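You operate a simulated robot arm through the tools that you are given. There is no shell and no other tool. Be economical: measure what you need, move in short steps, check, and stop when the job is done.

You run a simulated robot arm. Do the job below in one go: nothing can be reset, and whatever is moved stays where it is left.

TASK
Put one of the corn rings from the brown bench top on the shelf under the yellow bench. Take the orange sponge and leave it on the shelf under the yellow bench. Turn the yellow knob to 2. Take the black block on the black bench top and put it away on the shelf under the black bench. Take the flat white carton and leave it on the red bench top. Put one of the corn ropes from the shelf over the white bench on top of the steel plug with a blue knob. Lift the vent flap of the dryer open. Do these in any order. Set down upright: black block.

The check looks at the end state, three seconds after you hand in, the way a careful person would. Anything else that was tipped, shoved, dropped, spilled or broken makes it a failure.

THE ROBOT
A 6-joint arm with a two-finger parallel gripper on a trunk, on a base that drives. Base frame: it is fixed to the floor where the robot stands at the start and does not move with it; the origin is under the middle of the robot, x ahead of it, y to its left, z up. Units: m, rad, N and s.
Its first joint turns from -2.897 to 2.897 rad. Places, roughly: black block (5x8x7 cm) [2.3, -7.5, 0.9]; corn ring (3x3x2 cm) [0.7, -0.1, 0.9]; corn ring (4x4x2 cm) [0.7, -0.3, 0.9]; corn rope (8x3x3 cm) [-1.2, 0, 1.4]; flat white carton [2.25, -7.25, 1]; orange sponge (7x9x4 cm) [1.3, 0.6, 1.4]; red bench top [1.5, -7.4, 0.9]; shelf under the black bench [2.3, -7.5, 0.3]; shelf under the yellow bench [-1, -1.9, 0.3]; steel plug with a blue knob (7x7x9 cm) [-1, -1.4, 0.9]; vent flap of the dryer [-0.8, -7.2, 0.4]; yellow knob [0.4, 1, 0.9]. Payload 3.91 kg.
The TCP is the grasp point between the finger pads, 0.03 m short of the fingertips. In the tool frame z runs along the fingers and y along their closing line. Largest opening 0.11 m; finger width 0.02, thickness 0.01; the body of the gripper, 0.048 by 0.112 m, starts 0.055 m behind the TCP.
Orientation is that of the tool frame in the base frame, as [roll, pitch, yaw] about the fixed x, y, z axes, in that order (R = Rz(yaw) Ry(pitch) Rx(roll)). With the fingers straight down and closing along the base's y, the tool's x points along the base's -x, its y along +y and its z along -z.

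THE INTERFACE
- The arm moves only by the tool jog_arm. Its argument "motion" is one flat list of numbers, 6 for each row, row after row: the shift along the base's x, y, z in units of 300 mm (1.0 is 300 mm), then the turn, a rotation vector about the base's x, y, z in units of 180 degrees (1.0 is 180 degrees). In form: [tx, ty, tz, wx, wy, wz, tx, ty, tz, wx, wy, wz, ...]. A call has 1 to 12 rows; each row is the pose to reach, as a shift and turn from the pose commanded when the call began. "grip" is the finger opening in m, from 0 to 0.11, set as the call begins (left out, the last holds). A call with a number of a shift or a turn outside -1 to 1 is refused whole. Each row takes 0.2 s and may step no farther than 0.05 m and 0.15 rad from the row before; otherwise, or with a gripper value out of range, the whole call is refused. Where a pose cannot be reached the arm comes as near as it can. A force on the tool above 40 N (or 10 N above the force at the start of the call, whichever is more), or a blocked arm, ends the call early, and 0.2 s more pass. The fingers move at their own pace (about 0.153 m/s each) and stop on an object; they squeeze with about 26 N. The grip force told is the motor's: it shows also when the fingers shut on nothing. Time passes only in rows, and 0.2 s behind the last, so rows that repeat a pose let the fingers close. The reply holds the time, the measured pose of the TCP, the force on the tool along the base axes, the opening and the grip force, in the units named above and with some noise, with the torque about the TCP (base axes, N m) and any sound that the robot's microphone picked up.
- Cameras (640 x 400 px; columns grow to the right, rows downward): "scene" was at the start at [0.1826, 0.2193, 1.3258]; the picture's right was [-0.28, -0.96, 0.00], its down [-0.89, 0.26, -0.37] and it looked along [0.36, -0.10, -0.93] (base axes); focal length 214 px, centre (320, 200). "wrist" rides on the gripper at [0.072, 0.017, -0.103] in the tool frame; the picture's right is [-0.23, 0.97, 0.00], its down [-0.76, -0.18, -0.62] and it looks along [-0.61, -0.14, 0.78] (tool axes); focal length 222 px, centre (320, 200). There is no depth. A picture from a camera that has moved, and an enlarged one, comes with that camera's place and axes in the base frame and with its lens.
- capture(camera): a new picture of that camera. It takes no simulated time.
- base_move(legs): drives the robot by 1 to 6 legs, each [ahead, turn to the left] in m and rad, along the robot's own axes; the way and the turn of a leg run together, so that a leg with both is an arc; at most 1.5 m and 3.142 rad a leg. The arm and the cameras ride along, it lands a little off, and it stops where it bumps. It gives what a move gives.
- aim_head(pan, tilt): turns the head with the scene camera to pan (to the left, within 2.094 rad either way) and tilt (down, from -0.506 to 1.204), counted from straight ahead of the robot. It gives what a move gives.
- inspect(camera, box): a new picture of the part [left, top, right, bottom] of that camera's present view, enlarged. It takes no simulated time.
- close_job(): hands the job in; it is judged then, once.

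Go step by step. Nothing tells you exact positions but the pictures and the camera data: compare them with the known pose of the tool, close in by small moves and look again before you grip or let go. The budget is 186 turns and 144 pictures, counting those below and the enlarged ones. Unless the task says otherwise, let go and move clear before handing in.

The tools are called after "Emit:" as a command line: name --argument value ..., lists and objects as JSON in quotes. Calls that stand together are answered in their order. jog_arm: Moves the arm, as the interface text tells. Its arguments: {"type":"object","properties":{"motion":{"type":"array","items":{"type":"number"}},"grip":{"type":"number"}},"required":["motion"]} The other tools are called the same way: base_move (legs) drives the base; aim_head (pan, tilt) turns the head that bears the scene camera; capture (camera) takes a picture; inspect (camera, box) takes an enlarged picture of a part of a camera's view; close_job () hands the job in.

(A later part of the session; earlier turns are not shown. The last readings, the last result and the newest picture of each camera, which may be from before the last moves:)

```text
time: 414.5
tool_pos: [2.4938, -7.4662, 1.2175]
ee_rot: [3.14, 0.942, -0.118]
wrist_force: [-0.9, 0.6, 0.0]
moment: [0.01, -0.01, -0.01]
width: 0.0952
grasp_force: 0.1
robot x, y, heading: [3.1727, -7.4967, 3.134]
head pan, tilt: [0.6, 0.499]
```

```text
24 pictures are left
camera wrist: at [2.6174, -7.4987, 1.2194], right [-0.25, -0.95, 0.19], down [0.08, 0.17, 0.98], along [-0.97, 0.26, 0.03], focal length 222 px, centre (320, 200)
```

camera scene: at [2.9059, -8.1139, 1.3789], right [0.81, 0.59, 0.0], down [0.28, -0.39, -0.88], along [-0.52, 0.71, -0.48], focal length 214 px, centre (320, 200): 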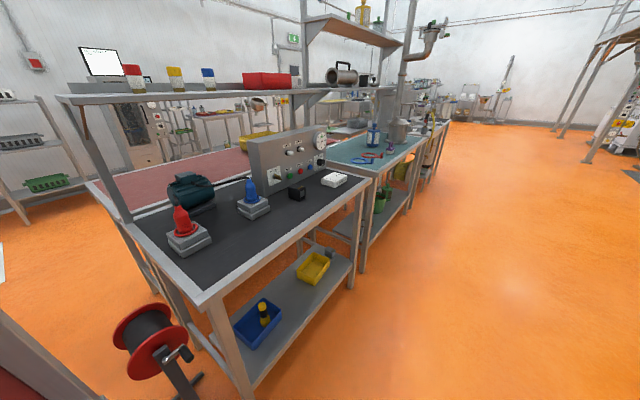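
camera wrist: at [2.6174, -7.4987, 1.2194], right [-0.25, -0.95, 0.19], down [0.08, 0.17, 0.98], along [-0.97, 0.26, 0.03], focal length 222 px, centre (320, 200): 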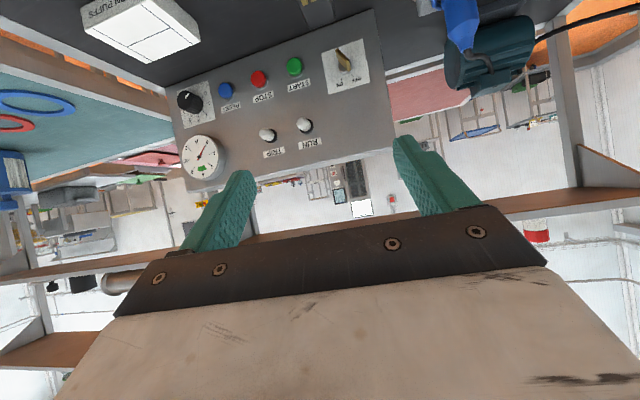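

The block is just above this view's edge. I lower the tool and straighten its yaw.

Emit:
jog_arm --motion '[0, 0, -0.13, 0, 0, 0.0376, 0, 0, -0.26, 0, 0, 0.0376, 0, 0, -0.39, 0, 0, 0.0376, 0, 0, -0.52, 0, 0, 0.0376, 0, 0, -0.6, 0, 0, 0.0376]' --grip 0.085

Emit:
capture --camera "wrist"

```text
time: 415.7
tool_pos: [2.4794, -7.4654, 1.046]
ee_rot: [3.136, 0.945, 0.001]
wrist_force: [-0.3, -0.2, -0.5]
moment: [0.0, -0.01, -0.04]
width: 0.0851
grasp_force: 0.1
out of reach, approached as far as the arm can: row 4, 5
robot x, y, heading: [3.1756, -7.4963, 3.141]
head pan, tilt: [0.6, 0.499]
```

```text
23 pictures are left
camera wrist: at [2.6054, -7.4837, 1.0467], right [-0.13, -0.97, 0.19], down [0.06, 0.18, 0.98], along [-0.99, 0.14, 0.03], focal length 222 px, centre (320, 200)
```

wrist: 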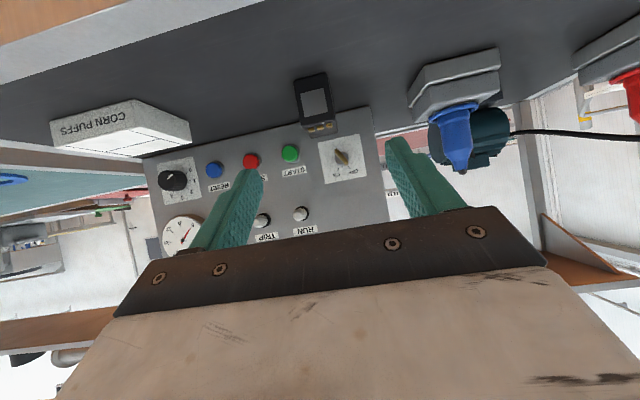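

Block's east face at x≈2.318, centre ≈(2.28,-7.460). Straddle it.

Emit:
jog_arm --motion '[-0.1, 0.008, -0.1, 0, 0, 0, -0.2, 0.017, -0.2, 0, 0, 0, -0.3, 0.017, -0.28, 0, 0, 0, -0.42, 0.017, -0.31, 0, 0, 0, -0.54, 0.017, -0.325, 0, 0, 0, -0.63, 0.017, -0.33, 0, 0, 0]'

Emit:
capture --camera "wrist"

```text
time: 417.1
tool_pos: [2.2914, -7.4607, 0.9459]
ee_rot: [3.14, 0.944, 0.0]
wrist_force: [-0.4, 0.0, 1.1]
moment: [0.01, -0.02, -0.03]
width: 0.085
grasp_force: 0.0
robot x, y, heading: [3.1709, -7.4963, 3.142]
head pan, tilt: [0.6, 0.499]
```

```text
22 pictures are left
camera wrist: at [2.4166, -7.4792, 0.948], right [-0.13, -0.97, 0.19], down [0.06, 0.18, 0.98], along [-0.99, 0.14, 0.03], focal length 222 px, centre (320, 200)
```

wrist: 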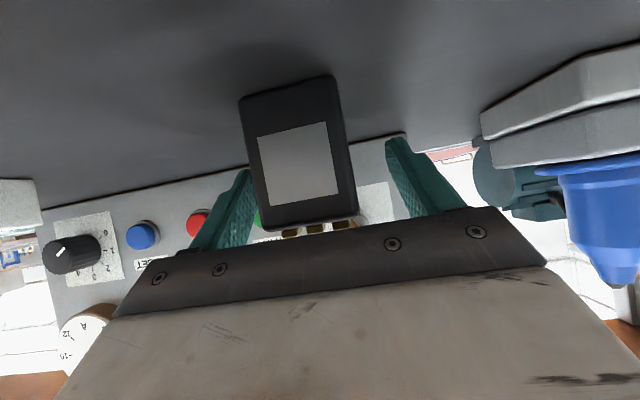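

Aligned. Close and lift a little.

Emit:
jog_arm --motion '[0, 0, 0, 0, 0, 0, 0, 0, 0, 0, 0, 0, 0, 0, 0, 0, 0, 0]' --grip 0.03

Emit:
jog_arm --motion '[0, 0, 0.1, 0, 0, 0, 0, 0, 0.25, 0, 0, 0, 0.1, 0, 0.37, 0, 0, 0, 0.22, 0, 0.45, 0, 0, 0, 0.35, 0, 0.5, 0, 0, 0]'

```text
time: 417.9
tool_pos: [2.29, -7.4611, 0.9472]
ee_rot: [3.139, 0.943, 0.0]
wrist_force: [-1.2, 0.1, -0.4]
moment: [0.04, 0.06, 0.07]
width: 0.0449
grasp_force: 26.0
robot x, y, heading: [3.1694, -7.4938, 3.139]
head pan, tilt: [0.6, 0.499]
```

```text
time: 419.1
tool_pos: [2.3958, -7.4604, 1.096]
ee_rot: [3.141, 0.943, 0.0]
wrist_force: [-0.5, 0.5, -2.6]
moment: [0.0, 0.01, 0.02]
width: 0.0448
grasp_force: 25.7
robot x, y, heading: [3.1687, -7.494, 3.143]
head pan, tilt: [0.6, 0.499]
```

Block held. I back off 0.25 m so the tool is in front of the bench edge and descend.

Emit:
base_move --legs '[[-0.26, 0]]'

Emit:
jog_arm --motion '[0.01, -0.05, -0.14, 0, 0, 0, 0.02, -0.1, -0.28, 0, 0, 0, 0.03, -0.15, -0.42, 0, 0, 0, 0.03, -0.2, -0.56, 0, 0, 0, 0.02, -0.25, -0.7, 0, 0, 0, 0.01, -0.27, -0.85, 0, 0, 0, 0, -0.27, -1.0, 0, 0, 0]'

Emit:
jog_arm --motion '[-0.03, 0, -0.15, 0, 0, 0, -0.06, 0, -0.3, 0, 0, 0, -0.1, 0, -0.45, 0, 0, 0, -0.14, 0, -0.6, 0, 0, 0, -0.18, 0, -0.75, 0, 0, 0, -0.22, 0, -0.9, 0, 0, 0, -0.26, 0, -1.0, 0, 0, 0]'

```text
time: 420.9
tool_pos: [2.6573, -7.4625, 1.0962]
ee_rot: [3.137, 0.945, 0.001]
wrist_force: [0.4, 0.1, -1.9]
moment: [-0.03, 0.02, -0.02]
width: 0.0447
grasp_force: 25.5
robot x, y, heading: [3.4373, -7.4958, 3.139]
head pan, tilt: [0.6, 0.499]
```

```text
time: 422.6
tool_pos: [2.6584, -7.5436, 0.7968]
ee_rot: [3.139, 0.946, -0.001]
wrist_force: [0.8, 0.4, -1.9]
moment: [-0.01, -0.05, 0.05]
width: 0.0447
grasp_force: 25.8
robot x, y, heading: [3.4375, -7.4943, 3.138]
head pan, tilt: [0.6, 0.499]
```

```text
time: 424.1
tool_pos: [2.5787, -7.5419, 0.4942]
ee_rot: [3.138, 0.945, -0.001]
wrist_force: [0.1, 0.2, -0.6]
moment: [0.01, -0.01, 0.02]
width: 0.0449
grasp_force: 26.6
robot x, y, heading: [3.434, -7.4909, 3.142]
head pan, tilt: [0.6, 0.499]
```

Emit:
jog_arm --motion '[-0.1, 0, -0.1, 0, 0, 0, -0.2, 0, -0.18, 0, 0, 0, -0.3, 0, -0.25, 0, 0, 0, -0.36, 0, -0.32, 0, 0, 0]'

Emit:
base_move --legs '[[0.13, 0]]'

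Emit:
capture --camera "wrist"

```text
time: 425.1
tool_pos: [2.4707, -7.5435, 0.3986]
ee_rot: [3.139, 0.943, 0.001]
wrist_force: [-0.7, -0.2, -1.4]
moment: [-0.01, -0.01, -0.01]
width: 0.0449
grasp_force: 26.2
robot x, y, heading: [3.4327, -7.4954, 3.14]
head pan, tilt: [0.6, 0.499]
```

```text
time: 426.4
tool_pos: [2.3411, -7.5423, 0.4005]
ee_rot: [3.139, 0.944, 0.0]
wrist_force: [-0.4, 0.6, -1.3]
moment: [-0.03, -0.03, -0.02]
width: 0.0447
grasp_force: 26.1
robot x, y, heading: [3.3059, -7.4938, 3.139]
head pan, tilt: [0.6, 0.499]
```

```text
21 pictures are left
camera wrist: at [2.4667, -7.5598, 0.4016], right [-0.13, -0.97, 0.19], down [0.06, 0.18, 0.98], along [-0.99, 0.14, 0.03], focal length 222 px, centre (320, 200)
```

wrist: 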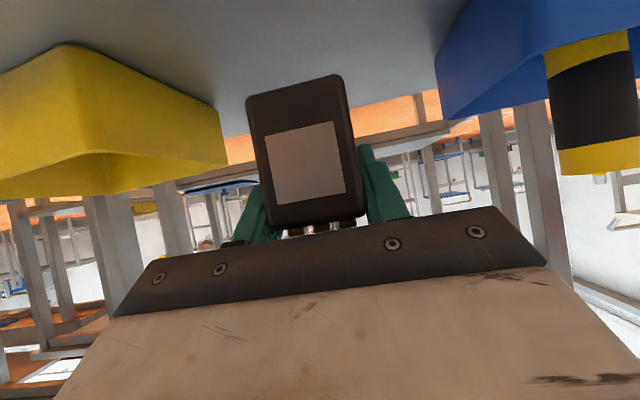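

Centred between the bins. I shift 8 mm south and lower to contact (expected z≈0.327).

Emit:
jog_arm --motion '[0, -0.027, -0.06, 0, 0, 0, 0, -0.027, -0.12, 0, 0, 0, 0, -0.027, -0.18, 0, 0, 0, 0, -0.027, -0.21, 0, 0, 0, 0, -0.027, -0.225, 0, 0, 0, 0, -0.027, -0.235, 0, 0, 0]'

```text
time: 427.8
tool_pos: [2.3415, -7.5498, 0.3284]
ee_rot: [3.138, 0.945, -0.001]
wrist_force: [0.4, 0.0, -2.1]
moment: [0.01, 0.02, 0.01]
width: 0.0445
grasp_force: 26.2
robot x, y, heading: [3.3025, -7.4919, 3.14]
head pan, tilt: [0.6, 0.499]
```

Emit:
jog_arm --motion '[0, 0, -0.007, 0, 0, 0, 0, 0, -0.014, 0, 0, 0]'

```text
time: 428.4
tool_pos: [2.3406, -7.5499, 0.3255]
ee_rot: [3.139, 0.946, -0.002]
wrist_force: [1.9, -1.0, 6.7]
moment: [0.18, -0.34, -0.04]
width: 0.0447
grasp_force: 26.0
robot x, y, heading: [3.3039, -7.496, 3.139]
head pan, tilt: [0.6, 0.499]
```

Contact. Release and withdraw along the tool axis.

Emit:
jog_arm --motion '[0, 0, 0, 0, 0, 0, 0, 0, 0, 0, 0, 0, 0, 0, 0, 0, 0, 0]' --grip 0.07

Emit:
jog_arm --motion '[0.06, 0, 0.04, 0, 0, 0, 0.16, 0, 0.1, 0, 0, 0, 0.28, 0, 0.16, 0, 0, 0, 0.4, 0, 0.22, 0, 0, 0]'

Emit:
capture --camera "wrist"

```text
time: 429.2
tool_pos: [2.3422, -7.5504, 0.3251]
ee_rot: [3.137, 0.945, -0.002]
wrist_force: [0.6, -0.1, 0.0]
moment: [-0.02, -0.02, 0.01]
width: 0.0701
grasp_force: 0.0
robot x, y, heading: [3.3039, -7.4939, 3.139]
head pan, tilt: [0.6, 0.499]
```

```text
time: 430.2
tool_pos: [2.4606, -7.5508, 0.3929]
ee_rot: [3.137, 0.944, -0.002]
wrist_force: [0.4, -0.3, -0.2]
moment: [0.03, -0.02, -0.03]
width: 0.0696
grasp_force: 0.0
robot x, y, heading: [3.3024, -7.4966, 3.135]
head pan, tilt: [0.6, 0.499]
```

```text
20 pictures are left
camera wrist: at [2.5867, -7.5681, 0.3943], right [-0.13, -0.97, 0.19], down [0.06, 0.18, 0.98], along [-0.99, 0.14, 0.03], focal length 222 px, centre (320, 200)
```

wrist: 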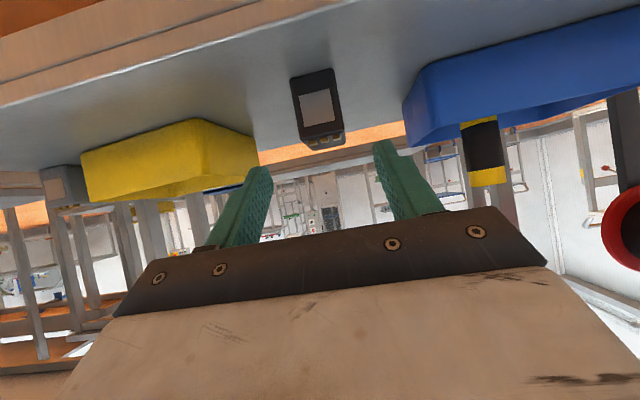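

The block stands upright between the bins. I back out, raise the arm, and bring the tool vertical for the carton (about 13×9 cm, so it must be taken across x).

Emit:
base_move --legs '[[-0.13, 0]]'

Emit:
jog_arm --motion '[0.02, 0, 0.12, 0, 0, 0, 0.06, 0, 0.27, 0, 0, 0, 0.1, 0, 0.42, 0, 0, 0, 0.14, 0, 0.57, 0, 0, 0, 0.18, 0, 0.72, 0, 0, 0, 0.2, 0, 0.87, 0, 0, 0, 0.22, 0, 1.0, 0, 0, 0]'

Emit:
jog_arm --motion '[0, 0.03, 0.15, 0, 0, 0, 0, 0.06, 0.3, 0, 0, 0, 0, 0.1, 0.45, 0, 0, 0, 0, 0.15, 0.6, 0, 0, 0, 0, 0.2, 0.75, 0, 0, 0, 0, 0.25, 0.9, 0, 0, 0]'

Emit:
jog_arm --motion '[-0.1, 0.1, 0.1, 0, 0, 0, -0.2, 0.2, 0.2, 0, 0, 0, -0.33, 0.26, 0.28, 0, 0, 0, -0.48, 0.3, 0.3, 0, 0, 0, -0.6, 0.32, 0.3, 0, -0.043, 0, -0.66, 0.33, 0.3, 0, -0.086, 0, -0.7, 0.33, 0.3, 0, -0.129, 0, -0.7, 0.33, 0.3, 0, -0.172, 0, -0.7, 0.33, 0.3, 0, -0.215, 0, -0.7, 0.33, 0.3, 0, -0.258, 0, -0.7, 0.33, 0.3, 0, -0.3008, 0]' --grip 0.11

```text
time: 431.5
tool_pos: [2.5919, -7.5504, 0.3924]
ee_rot: [3.139, 0.943, 0.0]
wrist_force: [0.5, -0.4, -0.2]
moment: [0.0, -0.02, -0.01]
width: 0.0701
grasp_force: 0.2
robot x, y, heading: [3.4349, -7.4977, 3.139]
head pan, tilt: [0.6, 0.499]
```

```text
time: 433.1
tool_pos: [2.6592, -7.5504, 0.6929]
ee_rot: [3.14, 0.945, -0.002]
wrist_force: [1.3, -0.3, 0.5]
moment: [0.02, 0.0, 0.04]
width: 0.0701
grasp_force: 0.0
robot x, y, heading: [3.4341, -7.4938, 3.143]
head pan, tilt: [0.6, 0.499]
```

```text
time: 434.5
tool_pos: [2.6573, -7.4759, 0.9621]
ee_rot: [3.138, 0.945, -0.001]
wrist_force: [0.2, 0.2, -0.5]
moment: [-0.01, 0.0, -0.02]
width: 0.0697
grasp_force: 0.1
robot x, y, heading: [3.4355, -7.4947, 3.141]
head pan, tilt: [0.6, 0.499]
```

```text
refused: row 1 steps farther than a row can; nothing moved
```

Emit:
jog_arm --motion '[-0.08, 0.08, 0.1, 0, 0, 0, -0.16, 0.16, 0.2, 0, 0, 0, -0.28, 0.22, 0.28, 0, 0, 0, -0.42, 0.26, 0.3, 0, 0, 0, -0.55, 0.3, 0.3, 0, -0.043, 0, -0.65, 0.33, 0.3, 0, -0.086, 0, -0.7, 0.33, 0.3, 0, -0.129, 0, -0.7, 0.33, 0.3, 0, -0.172, 0, -0.7, 0.33, 0.3, 0, -0.215, 0, -0.7, 0.33, 0.3, 0, -0.258, 0, -0.7, 0.33, 0.3, 0, -0.3008, 0]' --grip 0.11

Emit:
jog_arm --motion '[0, 0.05, 0, 0, 0, -0.045, 0, 0.1, 0, 0, 0, -0.09, 0, 0.15, 0, 0, 0, -0.135, 0, 0.2, 0, 0, 0, -0.18, 0, 0.25, 0, 0, 0, -0.225, 0, 0.3, 0, 0, 0, -0.27, 0, 0.35, 0, 0, 0, -0.315, 0, 0.4, 0, 0, 0, -0.36, 0, 0.45, 0, 0, 0, -0.405, 0, 0.5, 0, 0, 0, -0.45, 0, 0.55, 0, 0, 0, -0.495, 0, 0.57, 0, 0, 0, -0.5]'

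Emit:
base_move --legs '[[0.2, 0]]'

Emit:
capture --camera "wrist"

```text
time: 436.9
tool_pos: [2.4719, -7.3691, 1.028]
ee_rot: [2.9, 0.122, -0.008]
wrist_force: [-0.3, 0.0, 0.2]
moment: [0.03, -0.02, 0.0]
width: 0.1102
grasp_force: 0.1
out of reach, approached as far as the arm can: row 5, 7, 8, 9, 10, 11
robot x, y, heading: [3.4373, -7.4945, 3.137]
head pan, tilt: [0.6, 0.499]
```

```text
time: 439.5
tool_pos: [2.5838, -7.1336, 0.9827]
ee_rot: [2.915, 0.171, -0.606]
wrist_force: [0.0, 0.1, -0.7]
moment: [0.03, -0.04, 0.0]
width: 0.11
grasp_force: 0.1
out of reach, approached as far as the arm can: row 2, 3, 4, 5, 6, 7, 8, 9, 10, 11, 12
robot x, y, heading: [3.4377, -7.497, 3.137]
head pan, tilt: [0.6, 0.499]
```

```text
time: 441.1
tool_pos: [2.3838, -7.1323, 0.9847]
ee_rot: [2.917, 0.171, -0.609]
wrist_force: [0.3, -0.3, 0.7]
moment: [0.01, 0.0, -0.01]
width: 0.11
grasp_force: 0.1
robot x, y, heading: [3.2323, -7.4983, 3.138]
head pan, tilt: [0.6, 0.499]
```

```text
19 pictures are left
camera wrist: at [2.4599, -7.1788, 1.0742], right [-0.69, -0.67, 0.25], down [-0.36, 0.63, 0.69], along [-0.62, 0.39, -0.68], focal length 222 px, centre (320, 200)
```

wrist: 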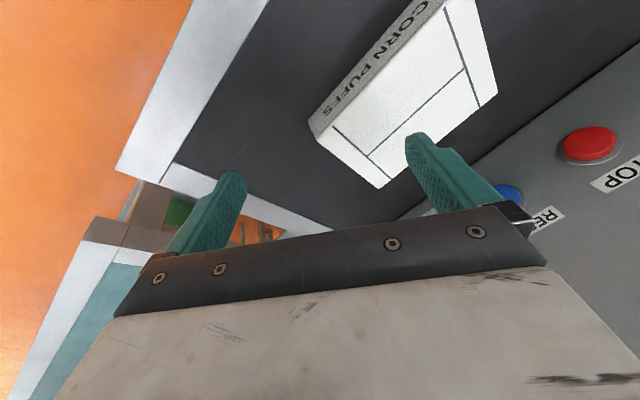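

The vertical pose is singular again. I lift and go back to a tilted tool (54°), keeping the present yaw for now.

Emit:
jog_arm --motion '[0, 0, 0.14, 0, 0, 0, 0, 0, 0.28, 0.032, 0.028, -0.0065, 0.03, -0.1, 0.4, 0.064, 0.056, -0.013, 0.06, -0.2, 0.45, 0.096, 0.084, -0.0195, 0.09, -0.3, 0.45, 0.128, 0.112, -0.026, 0.12, -0.4, 0.45, 0.16, 0.14, -0.0325, 0.12, -0.5, 0.45, 0.1921, 0.167, -0.039, 0.12, -0.57, 0.45, 0.1921, 0.167, -0.039]'

```text
time: 442.9
tool_pos: [2.4176, -7.3028, 1.121]
ee_rot: [-3.075, 0.966, -0.525]
wrist_force: [2.0, -1.4, -3.1]
moment: [0.05, 0.23, -0.02]
width: 0.1101
grasp_force: 0.0
out of reach, approached as far as the arm can: row 1, 2, 3, 4, 5, 6, 7
robot x, y, heading: [3.2297, -7.4924, 3.138]
head pan, tilt: [0.6, 0.499]
```

Emit:
jog_arm --motion '[0, 0, 0, 0, 0, -0.042, 0, 0, 0, 0, 0, -0.084, -0.03, 0, 0, 0, 0, -0.126, -0.06, 0, 0, 0, 0, -0.168, -0.1, 0, 0, 0, 0, -0.21, -0.13, -0.02, 0, 0, 0, -0.252, -0.17, -0.04, 0, 0, 0, -0.294, -0.2, -0.06, 0, 0, 0, -0.333]'

Emit:
capture --camera "wrist"

```text
time: 444.7
tool_pos: [2.3589, -7.321, 1.1186]
ee_rot: [3.141, 0.95, -1.654]
wrist_force: [0.1, -0.5, 1.3]
moment: [-0.01, 0.01, 0.0]
width: 0.1099
grasp_force: 0.1
robot x, y, heading: [3.2349, -7.4955, 3.134]
head pan, tilt: [0.6, 0.499]
```

```text
18 pictures are left
camera wrist: at [2.3311, -7.4471, 1.1201], right [-0.96, 0.21, 0.18], down [0.17, -0.08, 0.98], along [0.22, 0.97, 0.04], focal length 222 px, centre (320, 200)
```

wrist: 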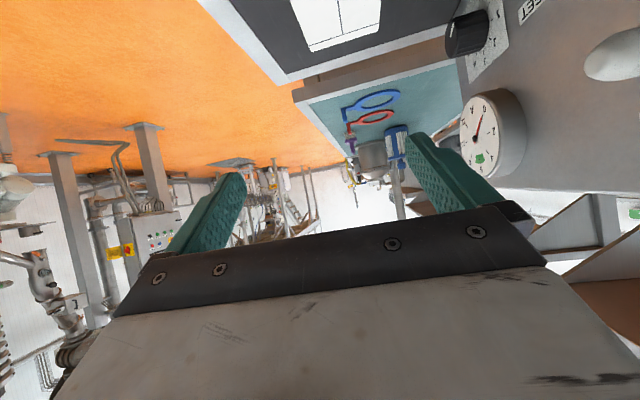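

Clean orientation now. Carton: x 2.283–2.377, north edge y≈-7.138. I fix the yaw and move above it.

Emit:
jog_arm --motion '[-0.03, 0.1, 0, 0, 0, 0.013, -0.06, 0.2, 0, 0, 0, 0.0264, -0.096, 0.32, -0.05, 0, 0, 0.0264, -0.096, 0.32, -0.18, 0, 0, 0.0264, -0.096, 0.32, -0.3, 0, 0, 0.0264, -0.096, 0.32, -0.37, 0, 0, 0.0264]'

Emit:
capture --camera "wrist"

```text
time: 446.1
tool_pos: [2.3303, -7.2251, 1.0065]
ee_rot: [-3.14, 0.949, -1.57]
wrist_force: [-0.2, 0.6, 0.6]
moment: [-0.03, 0.01, -0.02]
width: 0.11
grasp_force: 0.2
robot x, y, heading: [3.2373, -7.4927, 3.133]
head pan, tilt: [0.6, 0.499]
```

```text
17 pictures are left
camera wrist: at [2.3135, -7.3533, 1.0087], right [-0.97, 0.13, 0.18], down [0.18, -0.06, 0.98], along [0.14, 0.99, 0.04], focal length 222 px, centre (320, 200)
```

wrist: 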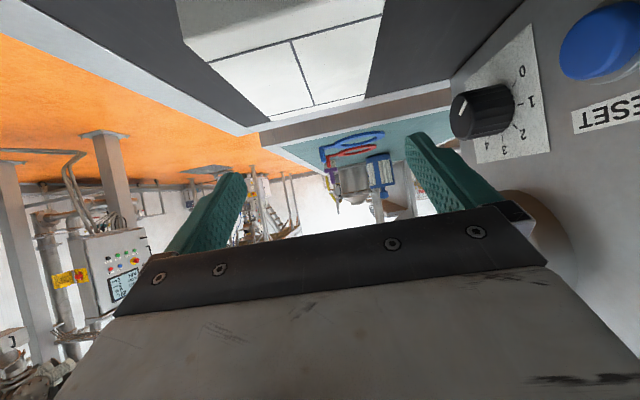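

Centred. Descend straddling the carton.

Emit:
jog_arm --motion '[0.006, 0.033, -0.08, 0, 0, 0, 0.006, 0.033, -0.16, 0, 0, 0, 0.006, 0.033, -0.21, 0, 0, 0, 0.006, 0.033, -0.24, 0, 0, 0, 0.006, 0.033, -0.25, 0, 0, 0]'

Emit:
jog_arm --motion '[0, 0, 0, 0, 0, 0, 0, 0, 0, 0, 0, 0, 0, 0, 0, 0, 0, 0]' --grip 0.06

Emit:
capture --camera "wrist"

```text
time: 447.3
tool_pos: [2.332, -7.2167, 0.9322]
ee_rot: [-3.141, 0.95, -1.566]
wrist_force: [-0.7, 0.6, -0.6]
moment: [0.0, 0.02, 0.0]
width: 0.1098
grasp_force: 0.1
robot x, y, heading: [3.2332, -7.4987, 3.137]
head pan, tilt: [0.6, 0.499]
```

```text
time: 448.1
tool_pos: [2.332, -7.2157, 0.9327]
ee_rot: [-3.139, 0.95, -1.567]
wrist_force: [-0.7, -0.2, 0.7]
moment: [0.07, 0.0, -0.04]
width: 0.0899
grasp_force: 25.7
robot x, y, heading: [3.233, -7.4937, 3.138]
head pan, tilt: [0.6, 0.499]
```

```text
16 pictures are left
camera wrist: at [2.3151, -7.343, 0.9335], right [-0.97, 0.13, 0.18], down [0.18, -0.06, 0.98], along [0.14, 0.99, 0.04], focal length 222 px, centre (320, 200)
```

wrist: 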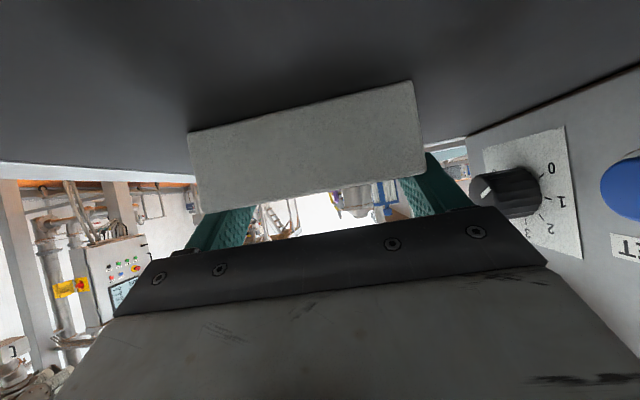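

Carton gripped. Lift, retract to a carrying pose.

Emit:
jog_arm --motion '[0, 0, 0.1, 0, 0, 0, 0, 0, 0.25, 0, 0, 0, 0, 0, 0.4, 0, 0, 0, 0.05, -0.05, 0.53, 0, 0, 0, 0.1, -0.12, 0.66, 0, 0, 0, 0.15, -0.2, 0.78, 0, 0, 0, 0.22, -0.29, 0.88, 0, 0, 0, 0.3, -0.39, 0.95, 0, 0, 0, 0.38, -0.5, 0.97, 0, 0, 0, 0.46, -0.6, 0.97, 0, 0, 0, 0.54, -0.7, 0.97, 0, 0, 0, 0.62, -0.78, 0.97, 0, 0, 0]'

Emit:
base_move --legs '[[0, 1.57], [1.3, 0], [1.05, 0]]'

```text
time: 450.7
tool_pos: [2.5194, -7.4494, 1.2251]
ee_rot: [-3.138, 0.95, -1.569]
wrist_force: [0.7, -0.9, -0.9]
moment: [0.0, 0.05, -0.03]
width: 0.0897
grasp_force: 25.8
robot x, y, heading: [3.2328, -7.4949, 3.134]
head pan, tilt: [0.6, 0.499]
```

```text
time: 466.1
tool_pos: [3.2082, -10.5592, 1.224]
ee_rot: [-3.14, 0.95, 0.008]
wrist_force: [0.5, -0.5, -0.7]
moment: [-0.01, 0.01, -0.02]
width: 0.0896
grasp_force: 26.4
robot x, y, heading: [3.2484, -9.8434, -1.569]
head pan, tilt: [0.6, 0.499]
```

Emit:
base_move --legs '[[0, -1.57], [1.4, 0], [1.25, 0], [0, -1.57], [1.3, 0], [0.8, 0]]'

Emit:
aim_head --pan -1.0 --tilt 0.5

Emit:
capture --camera "scene"

```text
time: 496.6
tool_pos: [0.6508, -7.0587, 1.224]
ee_rot: [-3.139, 0.95, -3.134]
wrist_force: [0.8, 0.1, -1.4]
moment: [0.01, -0.02, -0.02]
width: 0.0895
grasp_force: 26.0
robot x, y, heading: [0.6089, -7.7706, 1.576]
head pan, tilt: [0.6, 0.499]
```

```text
time: 498.3
tool_pos: [0.6506, -7.06, 1.2234]
ee_rot: [-3.14, 0.949, -3.135]
wrist_force: [-0.5, 0.1, -1.3]
moment: [0.01, 0.04, -0.04]
width: 0.0896
grasp_force: 25.6
robot x, y, heading: [0.6074, -7.7733, 1.568]
head pan, tilt: [-1.0, 0.499]
```

```text
15 pictures are left
camera scene: at [0.448, -7.5935, 1.3789], right [0.54, -0.84, 0.0], down [-0.4, -0.26, -0.88], along [0.74, 0.47, -0.48], focal length 214 px, centre (320, 200)
```

scene: 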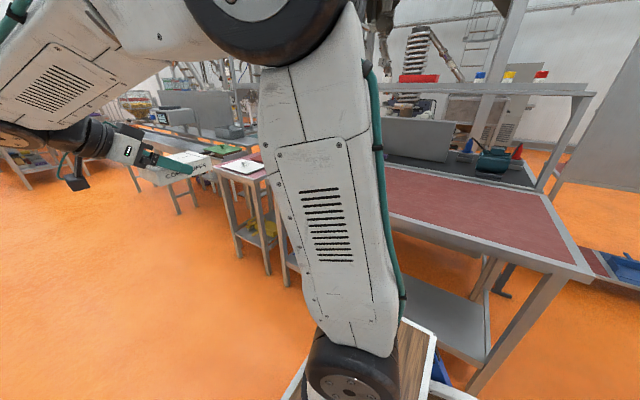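

The south half of the red bench is free. I swing the tool right, over the bench, keeping its orientation, and come down near (1.40,-7.55).

Emit:
jog_arm --motion '[0.15, 0, 0, 0, 0, 0, 0.3, 0, 0, 0, 0, 0, 0.45, -0.017, 0, 0, 0, 0, 0.6, -0.05, 0, 0, 0, 0, 0.733, -0.117, 0, 0, 0, 0, 0.867, -0.183, 0, 0, 0, 0, 0.983, -0.267, 0, 0, 0, 0]'

Emit:
jog_arm --motion '[0.117, -0.083, 0, 0, 0, 0, 0.233, -0.167, 0, 0, 0, 0, 0.35, -0.267, 0, 0, 0, 0, 0.45, -0.367, 0, 0, 0, 0, 0.55, -0.483, 0, 0, 0, 0, 0.65, -0.6, 0, 0, 0, 0, 0.75, -0.717, 0, 0, 0, 0, 0.85, -0.833, 0, 0, 0, 0, 0.933, -0.933, 0, 0, 0, 0]'

Emit:
jog_arm --motion '[0.1, -0.07, -0.05, 0, 0, 0, 0.2, -0.14, -0.12, 0, 0, 0, 0.3, -0.21, -0.2, 0, 0, 0, 0.4, -0.28, -0.3, 0, 0, 0, 0.48, -0.35, -0.4, 0, 0, 0, 0.55, -0.41, -0.52, 0, 0, 0, 0.583, -0.433, -0.65, 0, 0, 0, 0.583, -0.433, -0.78, 0, 0, 0]'

Emit:
capture --camera "wrist"

```text
time: 499.9
tool_pos: [0.9469, -7.1362, 1.2242]
ee_rot: [-3.139, 0.949, -3.136]
wrist_force: [-0.1, 0.6, -0.6]
moment: [0.03, 0.02, -0.04]
width: 0.0892
grasp_force: 25.9
robot x, y, heading: [0.6108, -7.7732, 1.574]
head pan, tilt: [-1.0, 0.499]
```

```text
time: 501.9
tool_pos: [1.224, -7.4198, 1.2239]
ee_rot: [-3.139, 0.949, -3.133]
wrist_force: [0.1, 0.2, -0.4]
moment: [0.01, 0.04, -0.04]
width: 0.0896
grasp_force: 25.8
robot x, y, heading: [0.6079, -7.77, 1.573]
head pan, tilt: [-1.0, 0.499]
```

```text
time: 503.7
tool_pos: [1.3882, -7.5333, 0.9787]
ee_rot: [-2.966, 0.85, -2.776]
wrist_force: [0.4, -0.8, 2.0]
moment: [-0.01, 0.14, 0.05]
width: 0.0894
grasp_force: 25.7
out of reach, approached as far as the arm can: row 7
robot x, y, heading: [0.6101, -7.7722, 1.571]
head pan, tilt: [-1.0, 0.499]
```

```text
14 pictures are left
camera wrist: at [1.2613, -7.5452, 0.989], right [-0.08, 0.99, 0.06], down [0.04, -0.05, 1.0], along [1.0, 0.08, -0.04], focal length 222 px, centre (320, 200)
```

wrist: 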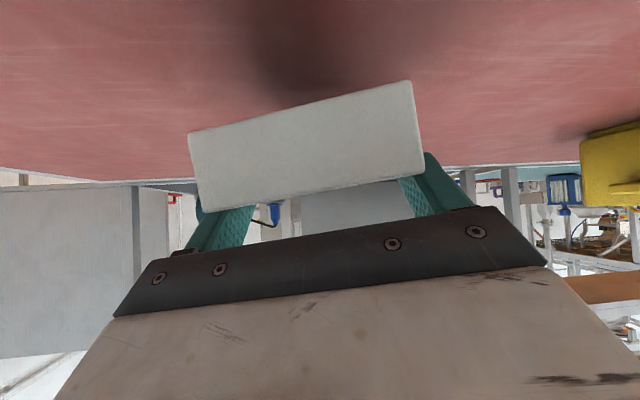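

The wrist is in transition near its dead zone; I move 13 cm in +y, slightly up, where it should settle.

Emit:
jog_arm --motion '[0, 0.1, 0.15, 0, 0, 0, 0, 0.22, 0.2, 0, 0, 0, 0, 0.35, 0.2, 0, 0, 0, 0, 0.45, 0.2, 0, 0, 0, 0, 0.45, 0.2, 0, 0, 0]'

```text
refused: row 1 steps farther than a row can; nothing moved
```

Emit:
jog_arm --motion '[0, 0.08, 0.12, 0, 0, 0, 0, 0.2, 0.2, 0, 0, 0, 0, 0.34, 0.2, 0, 0, 0, 0, 0.45, 0.2, 0, 0, 0, 0, 0.45, 0.2, 0, 0, 0]'

```text
time: 504.9
tool_pos: [1.4006, -7.4141, 1.0497]
ee_rot: [-3.141, 0.949, -3.134]
wrist_force: [0.2, 0.7, -0.9]
moment: [0.0, 0.02, 0.01]
width: 0.0896
grasp_force: 26.1
out of reach, approached as far as the arm can: row 1, 2
robot x, y, heading: [0.6075, -7.771, 1.567]
head pan, tilt: [-1.0, 0.499]
```

Clean orientation. Lower onto the red bench here.

Emit:
jog_arm --motion '[0, 0, -0.1, 0, 0, 0, 0, 0, -0.2, 0, 0, 0, 0, 0, -0.3, 0, 0, 0, 0, 0, -0.35, 0, 0, 0, 0, 0, -0.37, 0, 0, 0, 0, 0, -0.382, 0, 0, 0, 0, 0, -0.39, 0, 0, 0]'

```text
time: 506.5
tool_pos: [1.4011, -7.4148, 0.9342]
ee_rot: [-3.139, 0.951, -3.136]
wrist_force: [-0.3, -0.6, 2.4]
moment: [-0.18, -0.24, -0.05]
width: 0.0892
grasp_force: 25.8
robot x, y, heading: [0.6093, -7.7735, 1.57]
head pan, tilt: [-1.0, 0.499]
```

Touching. Release and withdraw along the tool axis.

Emit:
jog_arm --motion '[0, 0, -0.002, 0, 0, 0, 0, 0, -0.002, 0, 0, 0, 0, 0, -0.002, 0, 0, 0]' --grip 0.11

Emit:
jog_arm --motion '[-0.05, 0, 0.04, 0, 0, 0, -0.14, 0, 0.11, 0, 0, 0, -0.24, 0.02, 0.2, 0, 0, 0, -0.34, 0.04, 0.3, 0, 0, 0, -0.4, 0.07, 0.42, 0, 0, 0, -0.45, 0.1, 0.55, 0, 0, 0, -0.5, 0.15, 0.68, 0, 0, 0, -0.55, 0.2, 0.8, 0, 0, 0, -0.58, 0.25, 0.93, 0, 0, 0]'

Emit:
capture --camera "scene"

```text
time: 507.3
tool_pos: [1.4002, -7.4141, 0.9335]
ee_rot: [-3.14, 0.95, -3.135]
wrist_force: [-0.4, 0.3, -0.4]
moment: [-0.02, 0.03, 0.01]
width: 0.1099
grasp_force: 0.1
robot x, y, heading: [0.6089, -7.7751, 1.567]
head pan, tilt: [-1.0, 0.499]
```

```text
time: 509.3
tool_pos: [1.2262, -7.3405, 1.2111]
ee_rot: [3.141, 0.949, -3.138]
wrist_force: [0.3, 0.1, 0.2]
moment: [-0.04, -0.01, -0.03]
width: 0.1097
grasp_force: 0.0
robot x, y, heading: [0.6082, -7.7744, 1.567]
head pan, tilt: [-1.0, 0.499]
```

```text
13 pictures are left
camera scene: at [0.4484, -7.5935, 1.3789], right [0.54, -0.84, 0.0], down [-0.4, -0.26, -0.88], along [0.74, 0.47, -0.48], focal length 214 px, centre (320, 200)
```

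scene: 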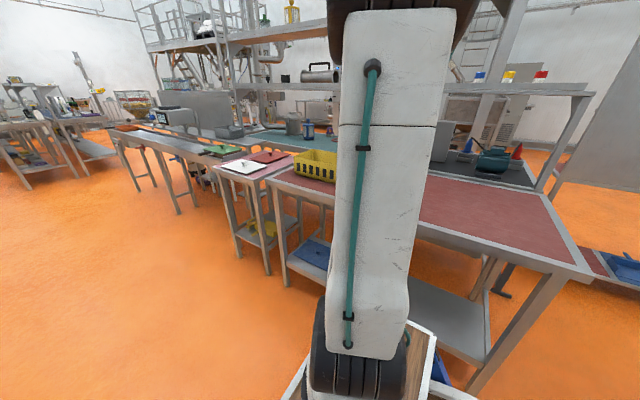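

Now the dryer vent flap at about (-0.8,-7.2,0.4), to my left. Look there.

Emit:
aim_head --pan 1.2 --tilt 0.45

Emit:
capture --camera "scene"

```text
time: 511.4
tool_pos: [1.2263, -7.3405, 1.211]
ee_rot: [-3.141, 0.949, -3.134]
wrist_force: [-0.7, 0.5, -1.0]
moment: [-0.03, 0.02, -0.07]
width: 0.1102
grasp_force: 0.0
robot x, y, heading: [0.608, -7.7746, 1.574]
head pan, tilt: [1.201, 0.45]
```

```text
12 pictures are left
camera scene: at [0.2859, -7.6095, 1.3834], right [0.36, 0.93, 0.0], down [0.41, -0.16, -0.9], along [-0.84, 0.33, -0.44], focal length 214 px, centre (320, 200)
```

scene: 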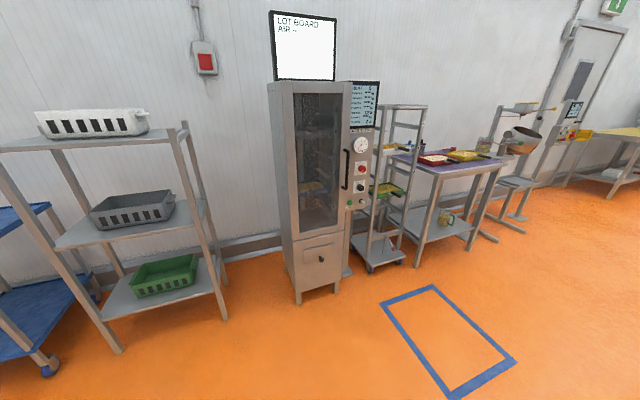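

The dryer's vent flap is the lower panel with a small handle at ≈(-0.75,-7.19,0.4), facing +x. Zoom.

Emit:
inspect --camera "scene" --box '[280, 215, 376, 275]'

```text
6.67 times, centred on (328, 245) of scene
camera zoom: at [0.2859, -7.6095, 1.3834], right [0.36, 0.93, 0.0], down [0.41, -0.16, -0.9], along [-0.84, 0.33, -0.44], focal length 1430 px, centre (267, -100)
```

zoom: 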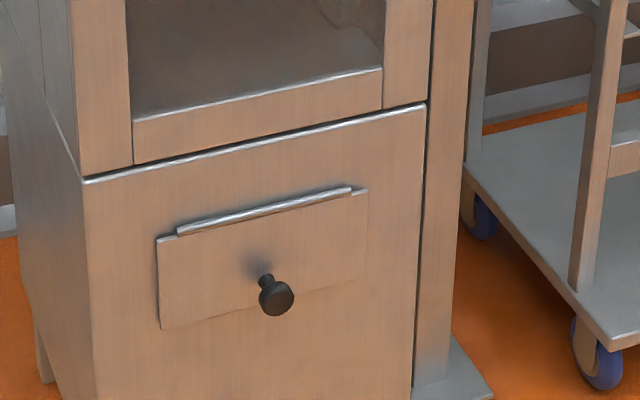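

The flap is hinged at its top edge with a knob near its lower edge; I'll pinch the knob (closing along y) and swing it up along the arc. First drive level with it, facing west, and bring the arm to the front.

Emit:
base_move --legs '[[0.65, 0], [0, 1.567]]'

Emit:
jog_arm --motion '[-0.1236, -0.1033, 0, 0, 0, 0.0278, -0.247, -0.2066, 0, 0, 0, 0.0556, -0.371, -0.31, 0, 0, 0, 0.0833, -0.494, -0.413, 0, 0, 0, 0.111, -0.618, -0.5165, 0, 0, 0, 0.139, -0.742, -0.62, 0, 0, 0, 0.167]' --grip 0.06

Emit:
jog_arm --motion '[-0.063, -0.1394, 0, 0, 0, 0.0278, -0.126, -0.279, 0, 0, 0, 0.0556, -0.189, -0.418, 0, 0, 0, 0.0833, -0.252, -0.5576, 0, 0, 0, 0.111, -0.315, -0.697, 0, 0, 0, 0.139, -0.378, -0.8365, 0, 0, 0, 0.167]'

Emit:
jog_arm --motion '[0.0094, -0.145, 0, 0, 0, 0.0278, 0.019, -0.29, 0, 0, 0, 0.0556, 0.028, -0.435, 0, 0, 0, 0.0833, 0.038, -0.58, 0, 0, 0, 0.111, 0.047, -0.725, 0, 0, 0, 0.139, 0.056, -0.87, 0, 0, 0, 0.167]'

```text
time: 518.8
tool_pos: [0.1851, -6.4959, 1.2105]
ee_rot: [-3.139, 0.95, -1.577]
wrist_force: [0.5, -0.4, 0.0]
moment: [-0.03, -0.03, 0.04]
width: 0.1101
grasp_force: 0.0
robot x, y, heading: [0.6063, -7.122, 3.134]
head pan, tilt: [1.201, 0.45]
```

```text
time: 520.2
tool_pos: [-0.0378, -6.6827, 1.2108]
ee_rot: [-3.14, 0.95, -1.052]
wrist_force: [-0.4, 0.0, 0.3]
moment: [-0.01, -0.02, 0.0]
width: 0.0602
grasp_force: 0.0
robot x, y, heading: [0.6087, -7.117, 3.129]
head pan, tilt: [1.201, 0.45]
```

```text
time: 521.6
tool_pos: [-0.1519, -6.9327, 1.2111]
ee_rot: [-3.14, 0.949, -0.527]
wrist_force: [0.1, 0.3, -0.1]
moment: [-0.05, 0.0, 0.0]
width: 0.0598
grasp_force: 0.1
robot x, y, heading: [0.6076, -7.1183, 3.128]
head pan, tilt: [1.201, 0.45]
```

```text
time: 523.0
tool_pos: [-0.1352, -7.1945, 1.2107]
ee_rot: [-3.138, 0.949, -0.003]
wrist_force: [0.2, 0.9, 0.0]
moment: [0.01, 0.01, 0.0]
width: 0.0601
grasp_force: 0.1
robot x, y, heading: [0.6106, -7.1165, 3.129]
head pan, tilt: [1.201, 0.45]
```

Clean. Descend in front of the dryer to knob height.

Emit:
jog_arm --motion '[0, 0, -0.15, 0, 0, 0, 0, 0, -0.3, 0, 0, 0, 0, 0, -0.45, 0, 0, 0, -0.02, 0, -0.6, 0, 0, 0, -0.04, 0, -0.75, 0, 0, 0, -0.06, 0, -0.9, 0, 0, 0, -0.08, 0, -1.0, 0, 0, 0]'

Emit:
jog_arm --motion '[-0.02, 0, -0.15, 0, 0, 0, -0.04, 0, -0.3, 0, 0, 0, -0.08, 0, -0.45, 0, 0, 0, -0.12, 0, -0.6, 0, 0, 0, -0.16, 0, -0.75, 0, 0, 0, -0.2, 0, -0.9, 0, 0, 0, -0.24, 0, -1.0, 0, 0, 0]'

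Emit:
jog_arm --motion '[-0.06, 0, -0.15, 0, 0, 0, -0.14, 0, -0.28, 0, 0, 0, -0.24, 0, -0.4, 0, 0, 0, -0.34, 0, -0.5, 0, 0, 0, -0.4, 0, -0.6, 0, 0, 0]'

Emit:
capture --camera "wrist"

```text
time: 524.6
tool_pos: [-0.1592, -7.1926, 0.9104]
ee_rot: [-3.141, 0.95, -0.004]
wrist_force: [0.1, 0.3, 0.3]
moment: [0.02, -0.01, 0.0]
width: 0.0597
grasp_force: 0.1
robot x, y, heading: [0.6079, -7.1147, 3.127]
head pan, tilt: [1.201, 0.45]
```

```text
time: 526.2
tool_pos: [-0.2295, -7.1947, 0.6116]
ee_rot: [-3.14, 0.95, -0.002]
wrist_force: [0.6, -0.2, 0.2]
moment: [0.02, -0.02, 0.0]
width: 0.06
grasp_force: 0.0
robot x, y, heading: [0.6092, -7.1189, 3.129]
head pan, tilt: [1.201, 0.45]
```

```text
time: 527.4
tool_pos: [-0.3511, -7.1938, 0.432]
ee_rot: [-3.139, 0.949, -0.002]
wrist_force: [0.3, -0.3, 0.0]
moment: [-0.02, 0.01, 0.02]
width: 0.0601
grasp_force: 0.1
robot x, y, heading: [0.6119, -7.1219, 3.126]
head pan, tilt: [1.201, 0.45]
```

```text
10 pictures are left
camera wrist: at [-0.2249, -7.2124, 0.4326], right [-0.14, -0.97, 0.18], down [0.06, 0.18, 0.98], along [-0.99, 0.15, 0.04], focal length 222 px, centre (320, 200)
```

wrist: 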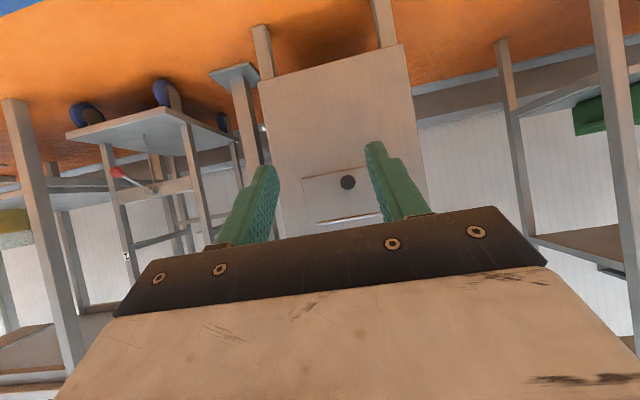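

Knob at ≈(-0.736,-7.205,0.425), hinge at z≈0.505, face x≈-0.752. I drive 0.32 m forward and check.

Emit:
base_move --legs '[[0.31, 0]]'

Emit:
capture --camera "wrist"

```text
time: 529.5
tool_pos: [-0.6588, -7.1904, 0.4308]
ee_rot: [-3.14, 0.949, -0.002]
wrist_force: [-0.2, -0.3, 0.7]
moment: [0.04, -0.01, 0.01]
width: 0.0598
grasp_force: 0.1
robot x, y, heading: [0.2986, -7.118, 3.127]
head pan, tilt: [1.201, 0.45]
```

```text
9 pictures are left
camera wrist: at [-0.5327, -7.2092, 0.4325], right [-0.14, -0.97, 0.18], down [0.06, 0.18, 0.98], along [-0.99, 0.14, 0.04], focal length 222 px, centre (320, 200)
```

wrist: 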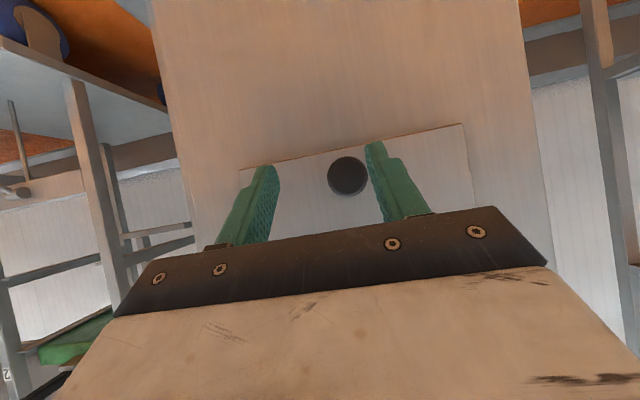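

Knob at y≈-7.209, z≈0.424. I shift sideways, then forward onto it.

Emit:
jog_arm --motion '[0, -0.062, 0.02, 0, 0, 0, -0.08, -0.062, 0.02, 0, 0, 0, -0.15, -0.062, 0.02, 0, 0, 0, -0.192, -0.062, 0.02, 0, 0, 0]'

Emit:
jog_arm --motion '[0, 0, 0, 0, 0, 0, 0, 0, 0, 0, 0, 0, 0, 0, 0, 0, 0, 0]' --grip 0.02

Emit:
capture --camera "wrist"

```text
time: 530.5
tool_pos: [-0.717, -7.2099, 0.437]
ee_rot: [-3.14, 0.95, -0.003]
wrist_force: [-0.4, 0.3, 0.6]
moment: [0.02, 0.0, -0.02]
width: 0.0597
grasp_force: 0.0
robot x, y, heading: [0.2984, -7.1185, 3.132]
head pan, tilt: [1.201, 0.45]
```

```text
time: 531.3
tool_pos: [-0.7148, -7.2064, 0.4367]
ee_rot: [-3.141, 0.95, -0.008]
wrist_force: [-2.9, 27.6, 1.0]
moment: [0.39, -0.19, -0.25]
width: 0.033
grasp_force: 45.2
robot x, y, heading: [0.3012, -7.1144, 3.129]
head pan, tilt: [1.201, 0.45]
```

```text
8 pictures are left
camera wrist: at [-0.5905, -7.2259, 0.4384], right [-0.14, -0.97, 0.18], down [0.06, 0.18, 0.98], along [-0.99, 0.15, 0.04], focal length 222 px, centre (320, 200)
```

wrist: 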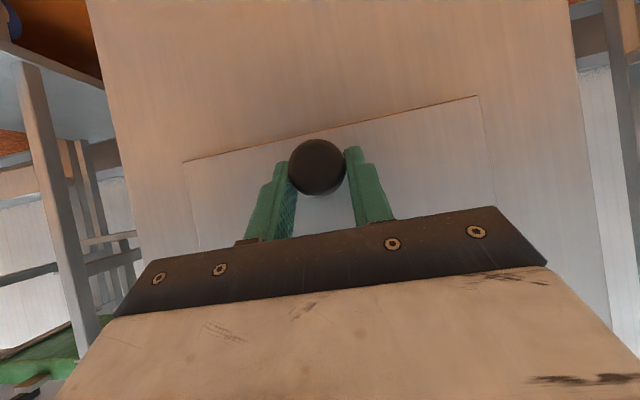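

Knob pinched. I relieve the side force and pull along the hinge arc, first to ~40°.

Emit:
jog_arm --motion '[0, 0.01, 0, 0, 0, 0, 0.025, 0.01, 0.005, 0, 0, 0, 0.047, 0.01, 0.013, 0, 0, 0, 0.069, 0.01, 0.023, 0, 0, 0, 0.09, 0.01, 0.035, 0, 0, 0, 0.11, 0.01, 0.049, 0, 0, 0, 0.128, 0.01, 0.064, 0, 0, 0, 0.145, 0.01, 0.081, 0, 0, 0, 0.161, 0.01, 0.1, 0, 0, 0]'

Emit:
capture --camera "wrist"

```text
time: 533.3
tool_pos: [-0.6668, -7.2067, 0.4659]
ee_rot: [-3.14, 0.946, 0.001]
wrist_force: [-4.7, 3.3, -12.7]
moment: [0.01, -1.32, -0.06]
width: 0.033
grasp_force: 45.0
robot x, y, heading: [0.3035, -7.1168, 3.129]
head pan, tilt: [1.201, 0.45]
```

```text
7 pictures are left
camera wrist: at [-0.5409, -7.2253, 0.4672], right [-0.13, -0.97, 0.18], down [0.06, 0.18, 0.98], along [-0.99, 0.14, 0.03], focal length 222 px, centre (320, 200)
```

wrist: 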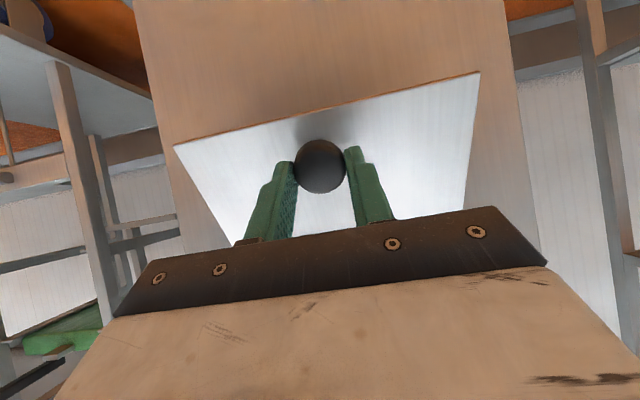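

The flap follows. Continue the arc to ~90°.

Emit:
jog_arm --motion '[0.014, 0, 0.02, 0, 0, 0, 0.027, 0, 0.04, 0, 0, 0, 0.037, 0, 0.062, 0, 0, 0, 0.045, 0, 0.085, 0, 0, 0, 0.051, 0, 0.108, 0, 0, 0, 0.056, 0, 0.131, 0, 0, 0, 0.058, 0, 0.155, 0, 0, 0, 0.059, 0, 0.18, 0, 0, 0, 0.057, 0, 0.204, 0, 0, 0, 0.053, 0, 0.228, 0, 0, 0]'

Emit:
capture --camera "wrist"

```text
time: 535.5
tool_pos: [-0.6521, -7.2055, 0.5356]
ee_rot: [-3.139, 0.949, -0.003]
wrist_force: [-0.6, 0.2, -0.4]
moment: [0.03, 0.01, -0.01]
width: 0.0198
grasp_force: 0.0
robot x, y, heading: [0.3004, -7.1139, 3.127]
head pan, tilt: [1.201, 0.45]
```

```text
6 pictures are left
camera wrist: at [-0.5265, -7.2244, 0.5372], right [-0.14, -0.97, 0.18], down [0.06, 0.18, 0.98], along [-0.99, 0.15, 0.04], focal length 222 px, centre (320, 200)
```

wrist: 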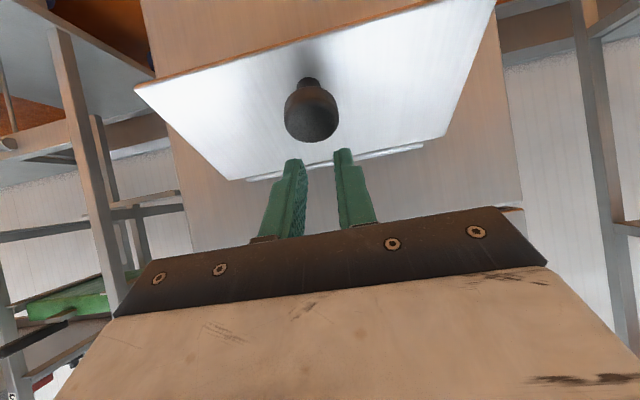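

The knob slipped from the fingers but the flap stays up by itself at ~64°. I'll raise it further from beneath with closed fingers: back, down, under the edge, then up.

Emit:
jog_arm --motion '[0.15, 0, 0.02, 0, 0, 0, 0.307, 0, 0, 0, 0, 0, 0.307, 0, -0.13, 0, 0, 0, 0.307, 0, -0.27, 0, 0, 0, 0.307, 0, -0.402, 0, 0, 0, 0.17, 0, -0.402, 0, 0, 0, 0.04, 0, -0.402, 0, 0, 0, -0.07, 0, -0.402, 0, 0, 0]' --grip 0.01

Emit:
jog_arm --motion '[0, 0, 0.05, 0, 0, 0, 0, 0, 0.1, 0, 0, 0, 0, 0, 0.14, 0, 0, 0, 0, 0, 0.18, 0, 0, 0, 0, 0, 0.22, 0, 0, 0]'

Emit:
capture --camera "wrist"

```text
time: 537.3
tool_pos: [-0.6724, -7.2067, 0.4135]
ee_rot: [-3.137, 0.949, -0.001]
wrist_force: [2.8, 0.0, -0.1]
moment: [0.01, 0.2, 0.02]
width: 0.0099
grasp_force: 0.0
robot x, y, heading: [0.3019, -7.1156, 3.128]
head pan, tilt: [1.201, 0.45]
```

```text
time: 537.8
tool_pos: [-0.6656, -7.2054, 0.4287]
ee_rot: [-3.137, 0.931, 0.002]
wrist_force: [5.4, 0.3, -4.5]
moment: [-0.04, 0.14, -0.07]
width: 0.0099
grasp_force: 0.0
robot x, y, heading: [0.2995, -7.1173, 3.125]
head pan, tilt: [1.201, 0.45]
stopped in row 2: the force on the tool passed its limit at 49 N (the readings are from after the stop); the commanded pose is now the measured one
```

```text
5 pictures are left
camera wrist: at [-0.5393, -7.2241, 0.4327], right [-0.14, -0.97, 0.18], down [0.04, 0.17, 0.98], along [-0.99, 0.14, 0.02], focal length 222 px, centre (320, 200)
```

wrist: 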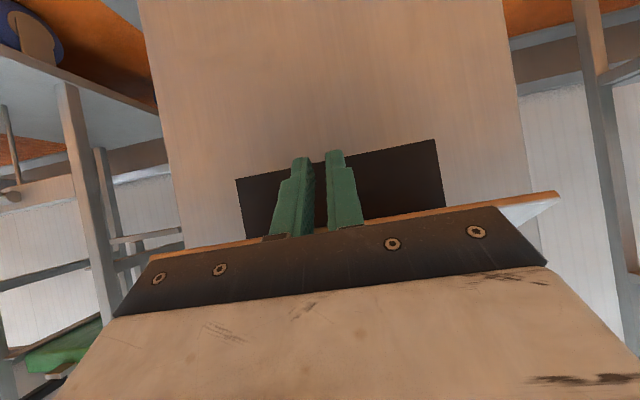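

The edge jams at the finger root. I ease back 2.5 cm and lift with a slight outward drift.

Emit:
jog_arm --motion '[0.04, 0, -0.03, 0, 0, 0, 0.08, 0, -0.03, 0, 0, 0, 0.085, 0, 0.02, 0, 0, 0, 0.09, 0, 0.07, 0, 0, 0, 0.1, 0, 0.11, 0, 0, 0, 0.11, 0, 0.15, 0, 0, 0, 0.12, 0, 0.19, 0, 0, 0, 0.12, 0, 0.23, 0, 0, 0, 0.12, 0, 0.27, 0, 0, 0]'

Emit:
capture --camera "wrist"

```text
time: 539.1
tool_pos: [-0.6274, -7.2051, 0.4597]
ee_rot: [-3.133, 0.91, 0.006]
wrist_force: [4.3, -0.9, -4.6]
moment: [-0.01, -0.18, -0.06]
width: 0.0099
grasp_force: 0.1
robot x, y, heading: [0.3024, -7.1131, 3.13]
head pan, tilt: [1.201, 0.45]
stopped in row 6: the force on the tool passed its limit at 161 N (the readings are from after the stop); the commanded pose is now the measured one
```

```text
4 pictures are left
camera wrist: at [-0.5017, -7.2237, 0.4651], right [-0.14, -0.97, 0.17], down [0.03, 0.17, 0.98], along [-0.99, 0.14, 0.0], focal length 222 px, centre (320, 200)
```

wrist: 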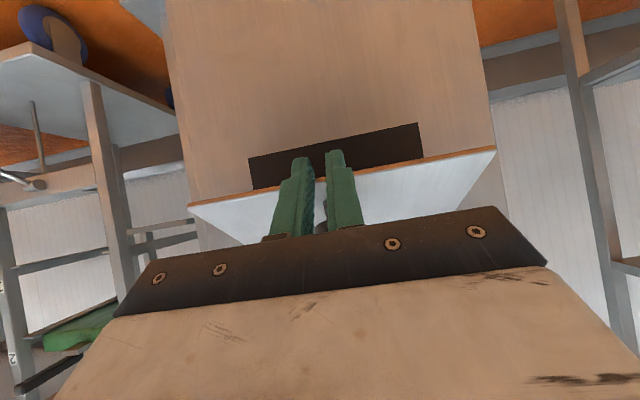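

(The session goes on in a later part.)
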